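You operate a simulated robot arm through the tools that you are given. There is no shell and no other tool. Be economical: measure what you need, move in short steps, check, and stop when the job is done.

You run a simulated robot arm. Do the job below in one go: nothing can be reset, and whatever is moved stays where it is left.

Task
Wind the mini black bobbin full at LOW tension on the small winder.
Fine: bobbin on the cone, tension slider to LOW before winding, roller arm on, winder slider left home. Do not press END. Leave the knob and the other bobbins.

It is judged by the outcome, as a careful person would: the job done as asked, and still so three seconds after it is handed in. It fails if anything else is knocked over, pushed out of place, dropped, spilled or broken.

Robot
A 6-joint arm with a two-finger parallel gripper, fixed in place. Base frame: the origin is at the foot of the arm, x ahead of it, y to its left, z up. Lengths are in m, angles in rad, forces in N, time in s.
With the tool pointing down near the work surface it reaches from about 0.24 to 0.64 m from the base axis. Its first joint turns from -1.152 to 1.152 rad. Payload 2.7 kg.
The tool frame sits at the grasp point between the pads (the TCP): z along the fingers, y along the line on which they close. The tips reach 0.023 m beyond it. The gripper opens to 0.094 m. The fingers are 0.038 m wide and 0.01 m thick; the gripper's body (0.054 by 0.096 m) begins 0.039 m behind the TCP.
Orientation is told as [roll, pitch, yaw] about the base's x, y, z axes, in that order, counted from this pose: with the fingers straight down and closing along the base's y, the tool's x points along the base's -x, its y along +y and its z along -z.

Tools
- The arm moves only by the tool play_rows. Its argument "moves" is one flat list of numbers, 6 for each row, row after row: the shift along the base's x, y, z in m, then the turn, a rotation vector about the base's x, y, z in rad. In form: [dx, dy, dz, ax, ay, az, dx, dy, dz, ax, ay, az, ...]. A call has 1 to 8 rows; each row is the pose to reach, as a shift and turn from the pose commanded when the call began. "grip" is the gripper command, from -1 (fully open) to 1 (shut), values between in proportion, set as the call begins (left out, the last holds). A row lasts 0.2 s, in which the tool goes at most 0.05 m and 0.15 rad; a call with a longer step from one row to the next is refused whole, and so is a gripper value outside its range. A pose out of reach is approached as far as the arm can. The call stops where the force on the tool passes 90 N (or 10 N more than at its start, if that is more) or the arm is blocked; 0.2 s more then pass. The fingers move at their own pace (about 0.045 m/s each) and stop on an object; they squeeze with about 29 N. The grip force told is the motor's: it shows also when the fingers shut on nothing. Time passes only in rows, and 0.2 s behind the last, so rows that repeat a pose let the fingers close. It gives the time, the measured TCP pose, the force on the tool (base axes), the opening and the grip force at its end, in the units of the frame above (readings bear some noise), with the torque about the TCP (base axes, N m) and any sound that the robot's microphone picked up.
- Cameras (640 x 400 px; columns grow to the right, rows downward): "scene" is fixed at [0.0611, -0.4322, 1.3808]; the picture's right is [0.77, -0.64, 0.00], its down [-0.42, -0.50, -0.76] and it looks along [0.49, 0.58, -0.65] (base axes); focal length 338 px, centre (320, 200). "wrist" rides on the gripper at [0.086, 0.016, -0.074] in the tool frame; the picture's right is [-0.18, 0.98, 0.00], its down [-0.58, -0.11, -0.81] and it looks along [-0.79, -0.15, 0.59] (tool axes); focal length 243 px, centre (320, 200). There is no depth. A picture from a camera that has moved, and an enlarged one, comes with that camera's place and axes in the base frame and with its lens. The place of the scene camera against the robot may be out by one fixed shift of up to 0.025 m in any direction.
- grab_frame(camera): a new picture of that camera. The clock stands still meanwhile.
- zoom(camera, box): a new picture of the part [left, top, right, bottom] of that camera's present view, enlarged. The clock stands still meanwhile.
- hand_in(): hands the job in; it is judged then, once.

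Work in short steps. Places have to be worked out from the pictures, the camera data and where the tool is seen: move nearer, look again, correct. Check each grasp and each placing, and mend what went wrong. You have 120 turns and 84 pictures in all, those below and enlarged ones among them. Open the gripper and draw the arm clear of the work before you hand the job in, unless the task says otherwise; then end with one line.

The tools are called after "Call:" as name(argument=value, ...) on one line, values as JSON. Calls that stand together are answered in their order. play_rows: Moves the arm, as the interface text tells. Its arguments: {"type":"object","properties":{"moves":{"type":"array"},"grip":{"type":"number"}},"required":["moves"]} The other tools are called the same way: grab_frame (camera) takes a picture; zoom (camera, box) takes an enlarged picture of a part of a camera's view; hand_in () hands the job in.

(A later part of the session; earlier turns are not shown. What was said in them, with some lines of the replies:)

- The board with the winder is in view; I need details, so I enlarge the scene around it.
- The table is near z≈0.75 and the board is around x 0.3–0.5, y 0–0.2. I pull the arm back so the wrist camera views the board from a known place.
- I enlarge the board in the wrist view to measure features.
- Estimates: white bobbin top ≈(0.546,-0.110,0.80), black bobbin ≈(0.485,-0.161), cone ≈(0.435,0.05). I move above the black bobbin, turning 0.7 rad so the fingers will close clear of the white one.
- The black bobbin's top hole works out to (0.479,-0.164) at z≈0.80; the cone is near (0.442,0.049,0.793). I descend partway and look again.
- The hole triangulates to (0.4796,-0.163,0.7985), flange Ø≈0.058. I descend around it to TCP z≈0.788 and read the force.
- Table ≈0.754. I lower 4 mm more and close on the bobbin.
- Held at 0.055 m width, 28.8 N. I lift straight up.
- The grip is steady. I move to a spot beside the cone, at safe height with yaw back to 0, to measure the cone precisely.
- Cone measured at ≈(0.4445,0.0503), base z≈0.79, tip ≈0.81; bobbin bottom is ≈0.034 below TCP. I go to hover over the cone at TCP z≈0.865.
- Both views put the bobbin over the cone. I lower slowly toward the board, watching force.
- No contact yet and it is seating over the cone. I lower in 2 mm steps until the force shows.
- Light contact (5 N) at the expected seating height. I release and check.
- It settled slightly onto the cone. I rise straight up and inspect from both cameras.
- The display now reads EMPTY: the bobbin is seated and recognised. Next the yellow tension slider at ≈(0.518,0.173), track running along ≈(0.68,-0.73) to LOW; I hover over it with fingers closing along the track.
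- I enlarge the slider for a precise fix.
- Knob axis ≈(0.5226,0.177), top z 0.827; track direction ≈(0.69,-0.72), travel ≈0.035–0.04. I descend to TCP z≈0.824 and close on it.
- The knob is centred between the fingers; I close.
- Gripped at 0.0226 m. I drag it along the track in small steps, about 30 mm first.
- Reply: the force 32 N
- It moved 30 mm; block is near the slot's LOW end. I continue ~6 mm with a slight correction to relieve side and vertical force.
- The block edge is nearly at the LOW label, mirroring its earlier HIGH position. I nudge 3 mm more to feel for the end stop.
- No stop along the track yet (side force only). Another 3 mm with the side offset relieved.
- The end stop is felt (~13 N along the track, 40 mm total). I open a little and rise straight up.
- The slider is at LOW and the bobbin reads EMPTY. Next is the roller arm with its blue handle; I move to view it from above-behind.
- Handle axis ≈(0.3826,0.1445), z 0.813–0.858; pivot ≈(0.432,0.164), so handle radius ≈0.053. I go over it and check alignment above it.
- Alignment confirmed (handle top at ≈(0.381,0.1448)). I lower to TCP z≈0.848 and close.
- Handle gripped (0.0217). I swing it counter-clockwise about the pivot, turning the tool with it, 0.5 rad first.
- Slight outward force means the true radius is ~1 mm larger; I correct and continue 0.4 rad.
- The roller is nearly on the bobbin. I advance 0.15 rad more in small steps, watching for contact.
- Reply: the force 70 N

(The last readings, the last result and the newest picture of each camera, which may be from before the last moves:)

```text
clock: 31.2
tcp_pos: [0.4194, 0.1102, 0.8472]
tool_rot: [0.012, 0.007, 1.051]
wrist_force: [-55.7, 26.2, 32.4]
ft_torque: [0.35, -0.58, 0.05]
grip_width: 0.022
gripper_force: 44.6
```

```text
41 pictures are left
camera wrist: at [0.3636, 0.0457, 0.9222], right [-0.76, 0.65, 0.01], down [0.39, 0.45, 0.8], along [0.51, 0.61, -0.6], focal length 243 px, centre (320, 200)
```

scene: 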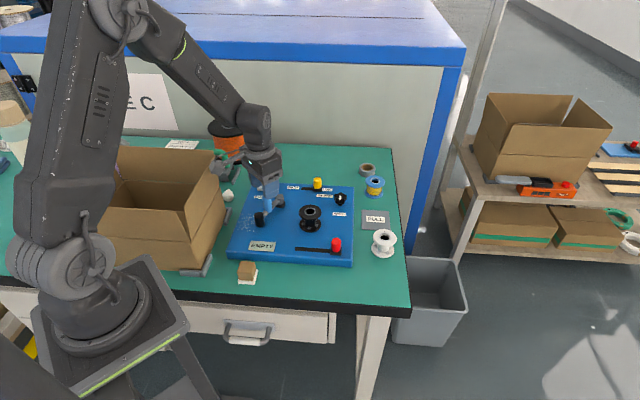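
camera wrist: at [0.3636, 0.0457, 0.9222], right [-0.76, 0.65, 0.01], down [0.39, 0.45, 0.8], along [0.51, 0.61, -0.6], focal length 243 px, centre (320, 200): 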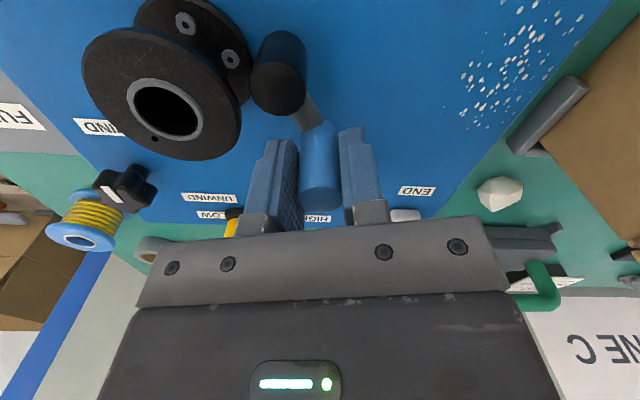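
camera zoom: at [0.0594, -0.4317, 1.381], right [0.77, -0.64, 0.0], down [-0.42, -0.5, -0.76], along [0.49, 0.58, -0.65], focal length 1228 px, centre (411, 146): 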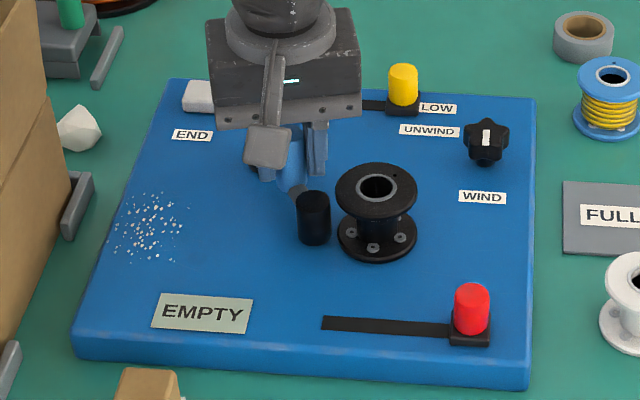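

The roller is pressed against the bobbin (stop reached, ~60 N). I relax the push and then release the handle.

Call:
play_rows(moves=[-0.0025, 0.001, 0, 0, 0, 0, -0.004, 0.0015, 0, 0, 0, 0, -0.004, 0.0015, 0, 0, 0, 0])

Call:
play_rows(moves=[0, 0, 0, 0, 0, 0, 0, 0, 0, 0, 0, 0, 0, 0, 0, 0, 0, 0], grip=0.1)

Call:
play_rows(moves=[0, 0, 0.03, 0, 0, 0, 0, 0, 0.07, 0, 0, 0, 0, 0, 0.11, 0, 0, 0, 0, 0, 0.11, 0, 0, 0])

Call:
zoom(camera="scene", box=[230, 160, 360, 270])

Call:
grab_frame(camera="wrist")

```text
clock: 32.0
tcp_pos: [0.4211, 0.1121, 0.846]
tool_rot: [0.003, 0.003, 1.051]
wrist_force: [-29.6, 19.7, 14.8]
ft_torque: [-1.13, 0.23, -0.13]
grip_width: 0.0216
gripper_force: 44.7
```

```text
clock: 32.8
tcp_pos: [0.4217, 0.1111, 0.8466]
tool_rot: [0.001, 0.001, 1.052]
wrist_force: [-0.4, 0.1, 0.1]
ft_torque: [0.0, 0.0, 0.02]
grip_width: 0.0425
gripper_force: 0.1
```

```text
clock: 33.8
tcp_pos: [0.4207, 0.1108, 0.9569]
tool_rot: [0.0, 0.0, 1.051]
wrist_force: [1.3, -0.3, 0.5]
ft_torque: [0.01, 0.02, -0.01]
grip_width: 0.0423
gripper_force: 0.0
```

```text
3.64 times, centred on (295, 215) of scene
camera zoom: at [0.0611, -0.4322, 1.3808], right [0.77, -0.64, 0.0], down [-0.42, -0.5, -0.76], along [0.49, 0.58, -0.65], focal length 1228 px, centre (411, 146)
```

zoom: 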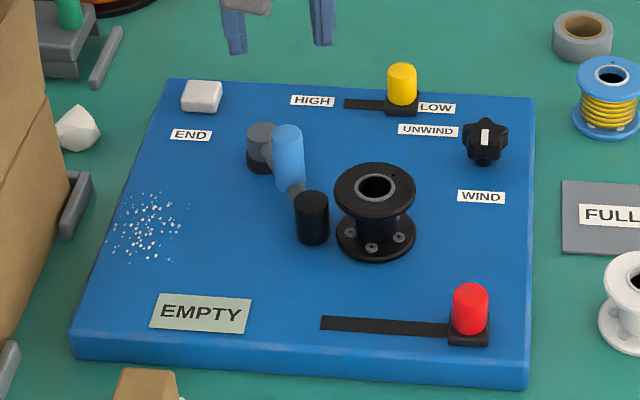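

```text
39 pictures are left
camera wrist: at [0.363, 0.0447, 1.0305], right [-0.76, 0.65, 0.0], down [0.38, 0.45, 0.81], along [0.52, 0.61, -0.59], focal length 243 px, centre (320, 200)
```

wrist: 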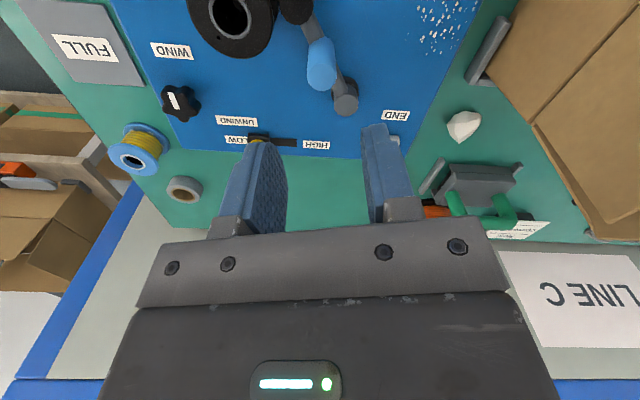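

The roller rests on the bobbin. Now the red winder slider: I move above it with fingers aligned to its track and measure.

Call:
play_rows(moves=[0.002, -0.04, 0, 0, 0, -0.08, 0.004, -0.08, 0, 0, 0, -0.16, 0.006, -0.12, 0, 0, 0, -0.24, 0.0096, -0.1646, -0.012, 0, 0, -0.3, 0.0096, -0.1646, -0.012, 0, 0, -0.3])

Call:
zoom(camera="wrist", box=[220, 0, 460, 150])

```text
clock: 35.0
tcp_pos: [0.4317, -0.0517, 0.9449]
tool_rot: [-0.001, 0.001, 0.749]
wrist_force: [1.4, 0.7, 0.1]
ft_torque: [0.01, -0.03, -0.01]
grip_width: 0.0423
gripper_force: 0.0
```

```text
2.67 times, centred on (340, 75) of wrist
camera zoom: at [0.3577, -0.0975, 1.0193], right [-0.53, 0.84, 0.0], down [0.5, 0.32, 0.81], along [0.68, 0.43, -0.59], focal length 647 px, centre (267, 533)
```

zoom: 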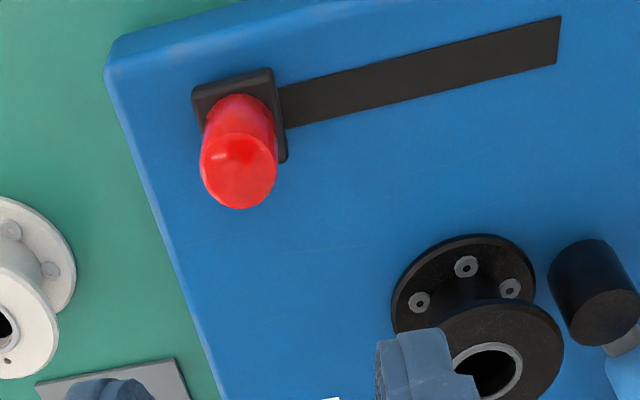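

Red knob ≈(0.4355,-0.058), track direction to the far end (-0.69,0.72), ~0.09 travel. I descend and grip it.

Call:
play_rows(moves=[0.0055, -0.003, -0.04, 0, 0, 0, 0.0055, -0.003, -0.08, 0, 0, 0, 0.0055, -0.003, -0.12, 0, 0, 0, 0.0055, -0.003, -0.12, 0, 0, 0])

Call:
grab_frame(camera="wrist")

```text
clock: 36.0
tcp_pos: [0.4369, -0.0575, 0.8239]
tool_rot: [-0.001, -0.001, 0.751]
wrist_force: [-0.7, 0.4, 1.0]
ft_torque: [-0.02, -0.01, 0.02]
grip_width: 0.0423
gripper_force: 0.0
```

```text
37 pictures are left
camera wrist: at [0.3625, -0.1031, 0.8984], right [-0.54, 0.84, 0.0], down [0.5, 0.32, 0.81], along [0.68, 0.43, -0.59], focal length 243 px, centre (320, 200)
```

wrist: 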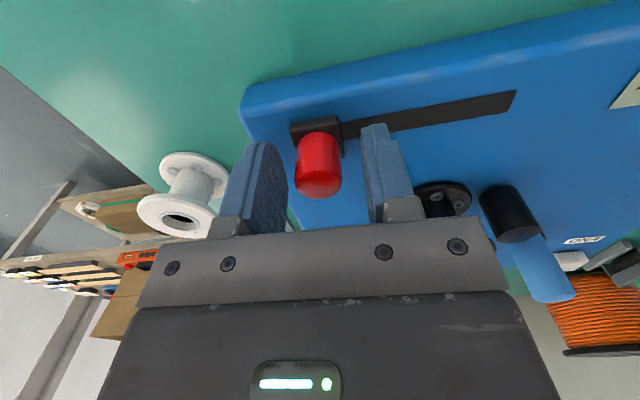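

Well centred; I close on it.

Call:
play_rows(moves=[0, 0, 0, 0, 0, 0, 0, 0, 0, 0, 0, 0, 0, 0, 0, 0, 0, 0], grip=1)

```text
clock: 36.8
tcp_pos: [0.436, -0.0571, 0.8241]
tool_rot: [0.0, -0.001, 0.75]
wrist_force: [-0.9, 0.4, -4.5]
ft_torque: [-0.25, -0.5, -0.1]
grip_width: 0.0227
gripper_force: 45.0
```

Gripped. I drag 30 mm along the track and check the reaction.

Call:
play_rows(moves=[-0.0069, 0.0072, 0, 0, 0, 0, -0.0138, 0.0145, 0, 0, 0, 0, -0.0207, 0.0217, 0, 0, 0, 0, -0.0207, 0.0217, 0, 0, 0, 0])

Call:
zoom(camera="scene", box=[230, 160, 360, 270])

```text
clock: 37.8
tcp_pos: [0.4151, -0.0369, 0.824]
tool_rot: [0.0, 0.0, 0.748]
wrist_force: [-1.5, -2.5, -4.9]
ft_torque: [-0.21, -0.74, 0.03]
grip_width: 0.0228
gripper_force: 44.9
```

```text
3.64 times, centred on (295, 215) of scene
camera zoom: at [0.0611, -0.4323, 1.3807], right [0.77, -0.64, 0.0], down [-0.42, -0.5, -0.76], along [0.49, 0.58, -0.65], focal length 1228 px, centre (411, 146)
```

zoom: 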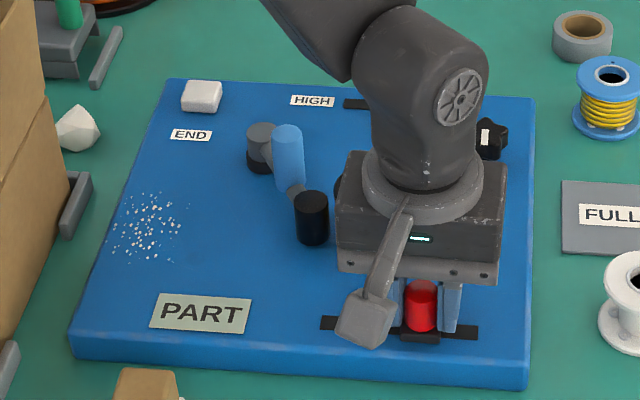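

The display now says PART: winding progresses with the slide. I continue toward the far end.

Call:
play_rows(moves=[-0.0069, 0.0072, 0, 0, 0, 0, -0.0138, 0.0145, 0, 0, 0, 0, -0.0207, 0.0217, 0, 0, 0, 0, -0.0276, 0.0289, 0, 0, 0, 0, -0.0345, 0.0361, 0, 0, 0, 0, -0.0345, 0.0361, 0, 0, 0, 0])

Call:
zoom(camera="scene", box=[230, 160, 360, 270])

Call:
grab_frame(camera="wrist")

```text
clock: 39.2
tcp_pos: [0.3794, 0.0005, 0.8244]
tool_rot: [0.005, 0.005, 0.749]
wrist_force: [-6.3, -6.2, -29.7]
ft_torque: [-0.44, -0.49, -0.03]
grip_width: 0.0228
gripper_force: 45.0
```

```text
3.64 times, centred on (295, 215) of scene
camera zoom: at [0.0613, -0.4323, 1.3807], right [0.77, -0.64, 0.0], down [-0.42, -0.5, -0.76], along [0.49, 0.58, -0.65], focal length 1228 px, centre (411, 146)
```

zoom: 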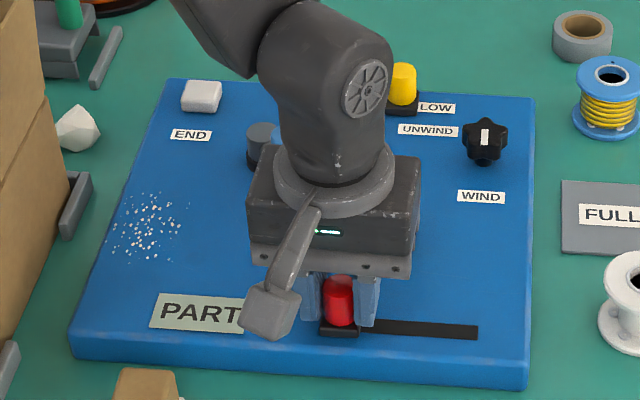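

```text
34 pictures are left
camera wrist: at [0.3052, -0.0453, 0.8991], right [-0.53, 0.84, 0.0], down [0.5, 0.32, 0.8], along [0.68, 0.43, -0.6], focal length 243 px, centre (320, 200)
```

wrist: 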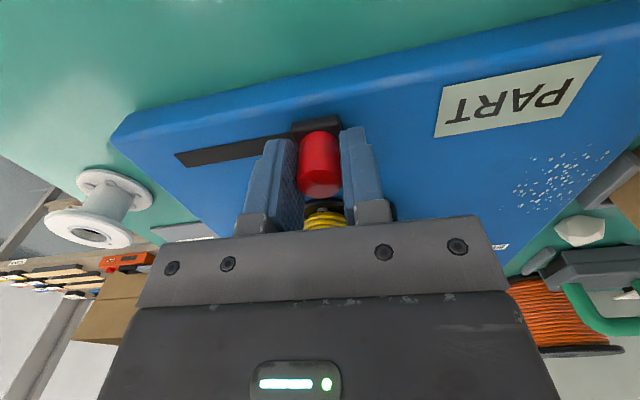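

Bobbin shows yellow wire, still PART. I push the last few mm to the stop and wait briefly.

Call:
play_rows(moves=[-0.002, 0.0025, -0.001, 0, 0, 0, -0.004, 0.005, -0.001, 0, 0, 0, -0.0045, 0.0055, -0.001, 0, 0, 0, -0.0045, 0.0055, -0.001, 0, 0, 0])

Call:
grab_frame(camera="wrist")

```text
clock: 40.2
tcp_pos: [0.3745, 0.0053, 0.8242]
tool_rot: [0.003, 0.003, 0.749]
wrist_force: [-19.9, -21.1, 8.9]
ft_torque: [-0.75, -0.16, -0.04]
grip_width: 0.0226
gripper_force: 44.8
```

```text
33 pictures are left
camera wrist: at [0.3004, -0.0405, 0.8991], right [-0.53, 0.84, 0.0], down [0.5, 0.32, 0.8], along [0.68, 0.43, -0.6], focal length 243 px, centre (320, 200)
```

wrist: 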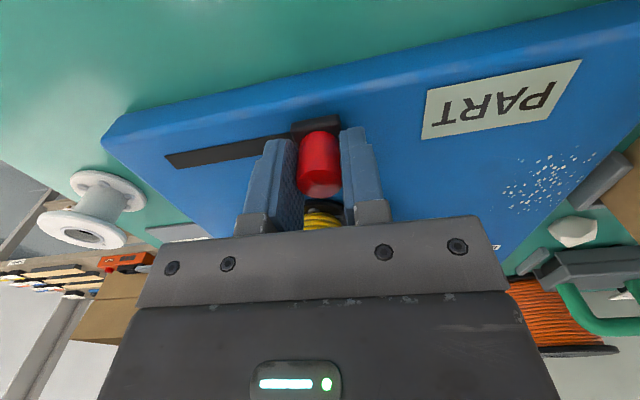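

I relieve the side force and wait in short spells to see whether the display changes.

Call:
play_rows(moves=[-0.001, -0.001, 0, 0, 0, 0, -0.0015, -0.001, 0, 0, 0, 0, -0.0015, -0.001, 0, 0, 0, 0])

Call:
grab_frame(camera="wrist")

```text
clock: 41.0
tcp_pos: [0.3746, 0.0064, 0.8237]
tool_rot: [0.002, 0.002, 0.75]
wrist_force: [-11.2, -9.7, 5.0]
ft_torque: [-1.19, 0.62, -0.02]
grip_width: 0.0226
gripper_force: 45.1
```

```text
32 pictures are left
camera wrist: at [0.3004, -0.0407, 0.8988], right [-0.54, 0.84, 0.0], down [0.5, 0.32, 0.81], along [0.68, 0.43, -0.59], focal length 243 px, centre (320, 200)
```

wrist: 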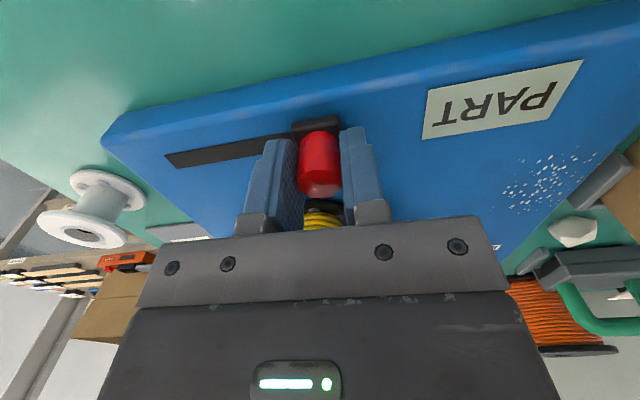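

At the stop, still PART. I wait a little longer to tell whether winding is by time or by stroke.

Call:
play_rows(moves=[0, 0, 0, 0, 0, 0, 0, 0, 0, 0, 0, 0, 0, 0, 0, 0, 0, 0, 0, 0, 0, 0, 0, 0, 0, 0, 0, 0, 0, 0, 0, 0, 0, 0, 0, 0, 0, 0, 0, 0, 0, 0, 0, 0, 0, 0, 0, 0])

Call:
grab_frame(camera="wrist")

```text
clock: 42.8
tcp_pos: [0.3751, 0.0052, 0.8231]
tool_rot: [0.0, 0.0, 0.749]
wrist_force: [-11.4, -9.3, 3.5]
ft_torque: [-0.85, 0.18, -0.03]
grip_width: 0.0229
gripper_force: 45.3
```

```text
31 pictures are left
camera wrist: at [0.3006, -0.0409, 0.8987], right [-0.54, 0.84, 0.0], down [0.5, 0.32, 0.81], along [0.68, 0.43, -0.59], focal length 243 px, centre (320, 200)
```

wrist: 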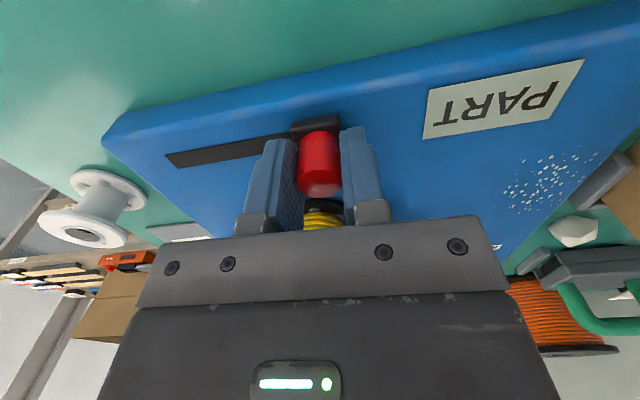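

Waiting adds nothing, so winding follows strokes. I return the slider toward home and check the display.

Call:
play_rows(moves=[0.0088, -0.0088, 0, 0, 0, 0, 0.0175, -0.0178, 0, 0, 0, 0, 0.0262, -0.0267, 0, 0, 0, 0, 0.0349, -0.0356, 0, 0, 0, 0, 0.0437, -0.0445, 0, 0, 0, 0, 0.0525, -0.0534, 0, 0, 0, 0, 0.0612, -0.0623, 0, 0, 0, 0, 0.0612, -0.0623, 0, 0, 0, 0])

Call:
zoom(camera="scene", box=[230, 160, 360, 270])

```text
clock: 44.6
tcp_pos: [0.4357, -0.0562, 0.8234]
tool_rot: [0.0, -0.002, 0.748]
wrist_force: [-5.3, -6.2, 3.6]
ft_torque: [1.1, -0.46, 0.02]
grip_width: 0.0229
gripper_force: 44.9
```

```text
3.64 times, centred on (295, 215) of scene
camera zoom: at [0.0609, -0.4324, 1.3807], right [0.77, -0.64, 0.0], down [-0.42, -0.5, -0.76], along [0.49, 0.58, -0.65], focal length 1228 px, centre (411, 146)
```

zoom: 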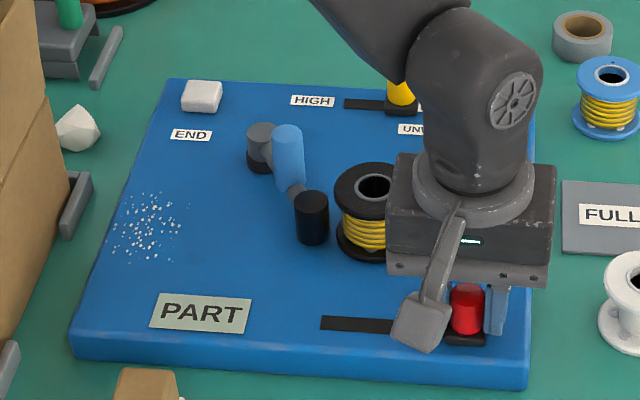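

Home reached, display PART with wire visibly wound. I do a second stroke out.

Call:
play_rows(moves=[-0.0093, 0.0084, 0, 0, 0, 0, -0.018, 0.0173, 0, 0, 0, 0, -0.0267, 0.0262, 0, 0, 0, 0, -0.0354, 0.0351, 0, 0, 0, 0, -0.0442, 0.044, 0, 0, 0, 0, -0.053, 0.0529, 0, 0, 0, 0, -0.0618, 0.0618, 0, 0, 0, 0, -0.0618, 0.0618, 0, 0, 0, 0])

Call:
zoom(camera="wrist", box=[200, 0, 600, 250])

```text
clock: 46.4
tcp_pos: [0.376, 0.004, 0.8234]
tool_rot: [-0.001, -0.003, 0.75]
wrist_force: [5.4, 7.4, 28.4]
ft_torque: [0.49, 0.38, 0.0]
grip_width: 0.0226
gripper_force: 45.7
```

```text
1.60 times, centred on (400, 125) of wrist
camera zoom: at [0.3007, -0.0414, 0.8973], right [-0.54, 0.84, 0.0], down [0.5, 0.32, 0.81], along [0.68, 0.43, -0.59], focal length 388 px, centre (192, 320)
```

zoom: 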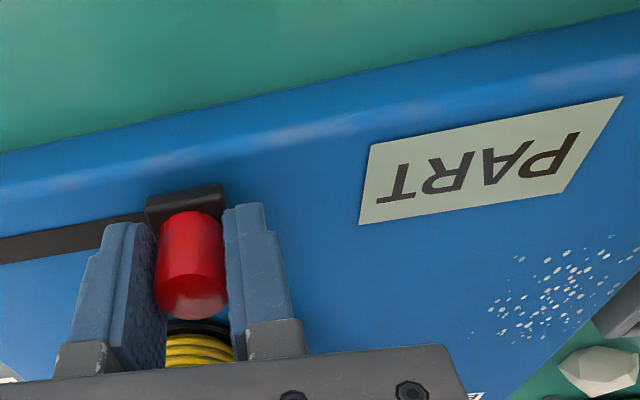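

Still PART, wire growing. I return home again, easing z slightly.

Call:
play_rows(moves=[0.0088, -0.0088, 0.0005, 0, 0, 0, 0.0175, -0.0178, 0.0005, 0, 0, 0, 0.0262, -0.0267, 0.0005, 0, 0, 0, 0.0349, -0.0356, 0.0005, 0, 0, 0, 0.0437, -0.0445, 0.0005, 0, 0, 0, 0.0525, -0.0534, 0.0005, 0, 0, 0, 0.0614, -0.0622, 0.0005, 0, 0, 0, 0.0614, -0.0622, 0.0005, 0, 0, 0])

Call:
zoom(camera="scene", box=[230, 160, 360, 270])

```text
clock: 48.2
tcp_pos: [0.4359, -0.0563, 0.8241]
tool_rot: [-0.001, -0.001, 0.751]
wrist_force: [12.6, 15.7, -22.0]
ft_torque: [0.02, -0.82, -0.02]
grip_width: 0.0226
gripper_force: 44.5
```

```text
3.64 times, centred on (295, 215) of scene
camera zoom: at [0.0617, -0.4319, 1.3808], right [0.77, -0.64, 0.0], down [-0.42, -0.5, -0.76], along [0.49, 0.58, -0.65], focal length 1228 px, centre (411, 146)
```

zoom: 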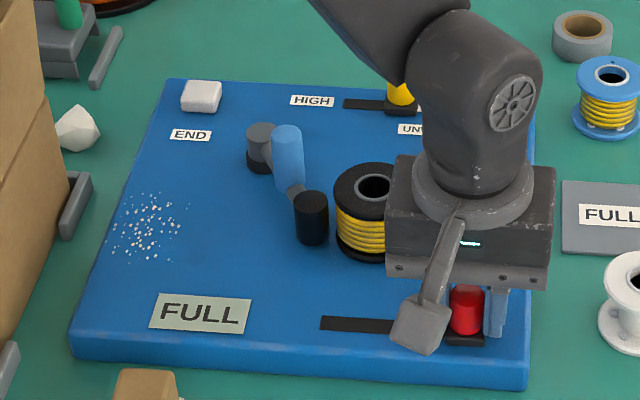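

The display shows FULL and the slider is back at home. I nudge lightly into the home stop, then release and rise.

Call:
play_rows(moves=[0.0018, -0.0005, -0.0005, 0, 0, 0, 0.0018, -0.0005, -0.0005, 0, 0, 0])

Call:
play_rows(moves=[-0.0005, 0.0003, 0, 0, 0, 0, -0.0005, 0.0003, 0, 0, 0, 0, -0.0005, 0.0003, 0, 0, 0, 0], grip=0.1)

Call:
play_rows(moves=[0, 0, 0.03, 0, 0, 0, 0, 0, 0.07, 0, 0, 0, 0, 0, 0.12, 0, 0, 0, -0.03, -0.04, 0.16, 0, 0, 0, -0.06, -0.06, 0.2, 0, 0, 0, -0.08, -0.06, 0.22, 0, 0, 0, -0.08, -0.06, 0.22, 0, 0, 0])

Call:
zoom(camera="scene", box=[230, 160, 360, 270])

Call:
grab_frame(camera="scene")

```text
clock: 48.8
tcp_pos: [0.4358, -0.0574, 0.8234]
tool_rot: [0.002, 0.001, 0.748]
wrist_force: [3.2, 3.8, -14.1]
ft_torque: [0.23, -1.16, 0.03]
grip_width: 0.0226
gripper_force: 45.0
```

```text
clock: 49.6
tcp_pos: [0.4377, -0.0587, 0.8239]
tool_rot: [0.0, 0.0, 0.75]
wrist_force: [-0.5, -0.9, 0.0]
ft_torque: [0.03, 0.0, 0.01]
grip_width: 0.0421
gripper_force: 0.1
```

```text
refused: row 4 steps farther than a row can; nothing moved
```

```text
3.64 times, centred on (295, 215) of scene
camera zoom: at [0.0611, -0.4322, 1.3808], right [0.77, -0.64, 0.0], down [-0.42, -0.5, -0.76], along [0.49, 0.58, -0.65], focal length 1228 px, centre (411, 146)
```

zoom: 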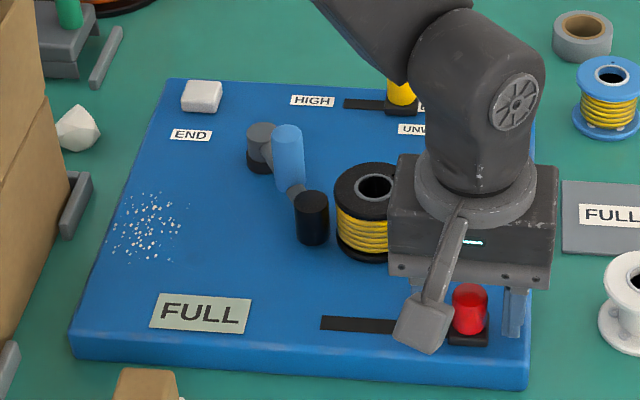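

```text
26 pictures are left
```

scene: 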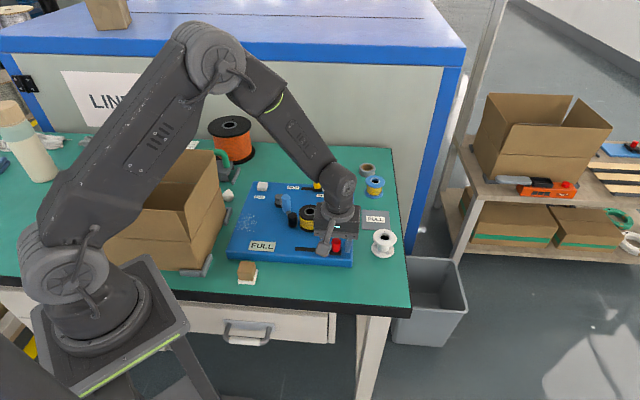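

The last step was refused as too long; released fine. I rise in smaller steps and draw clear.

Call:
play_rows(moves=[0, 0, 0.03, 0, 0, 0, 0, 0, 0.07, 0, 0, 0, 0, 0, 0.11, 0, 0, 0, -0.02, -0.02, 0.14, 0, 0, 0, -0.04, -0.04, 0.17, 0, 0, 0, -0.06, -0.06, 0.2, 0, 0, 0, -0.07, -0.08, 0.22, 0, 0, 0, -0.07, -0.08, 0.22, 0, 0, 0])

Call:
zoom(camera="scene", box=[220, 150, 420, 290])

Call:
grab_frame(camera="wrist")

```text
clock: 51.4
tcp_pos: [0.3676, -0.1399, 1.0421]
tool_rot: [0.001, 0.001, 0.748]
wrist_force: [1.0, 0.2, 1.0]
ft_torque: [-0.01, -0.01, -0.03]
grip_width: 0.0422
gripper_force: 0.1
```

```text
2.86 times, centred on (320, 220) of scene
camera zoom: at [0.0611, -0.4322, 1.3808], right [0.77, -0.64, 0.0], down [-0.42, -0.5, -0.76], along [0.49, 0.58, -0.65], focal length 965 px, centre (320, 143)
```

zoom: 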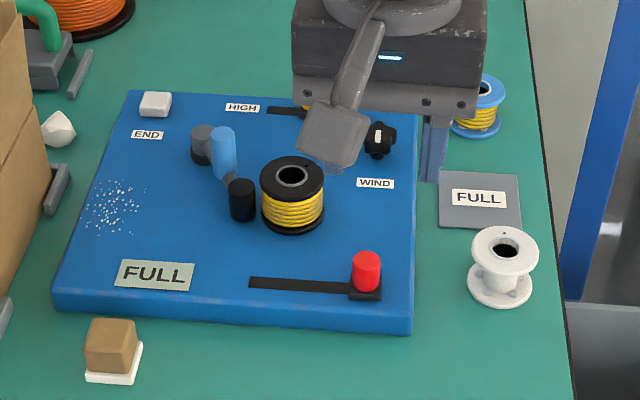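

```text
24 pictures are left
camera wrist: at [0.2934, -0.1851, 1.1176], right [-0.54, 0.84, 0.0], down [0.5, 0.32, 0.81], along [0.68, 0.43, -0.59], focal length 243 px, centre (320, 200)
```

wrist: 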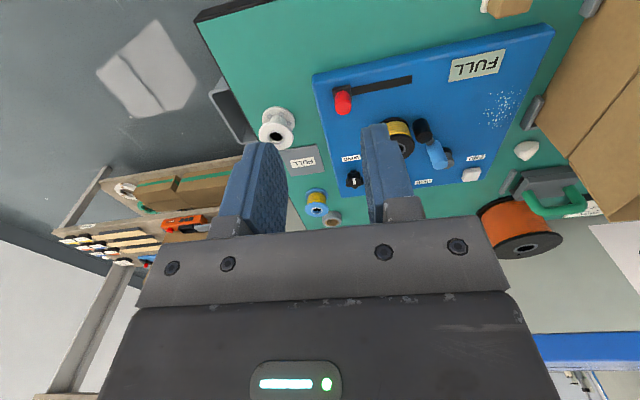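

All as wanted: bobbin full on the cone, roller on, tension LOW, winder slider home. I open the gripper fully and hand in.

Call:
play_rows(moves=[0, 0, 0.02, 0, 0, 0, 0, 0, 0.02, 0, 0, 0, 0, 0, 0.02, 0, 0, 0], grip=-1)

Call:
hand_in()

```text
clock: 52.2
tcp_pos: [0.3677, -0.1389, 1.0641]
tool_rot: [0.002, 0.0, 0.749]
wrist_force: [-0.5, 0.0, -0.5]
ft_torque: [-0.02, 0.02, 0.02]
grip_width: 0.0941
gripper_force: 0.1
```

```text
The job is handed in.
```

The mini black bobbin is wound full at LOW tension and still on the cone, with the roller arm on it and the winder slider back home; I did not touch END, the knob or the other bobbins.
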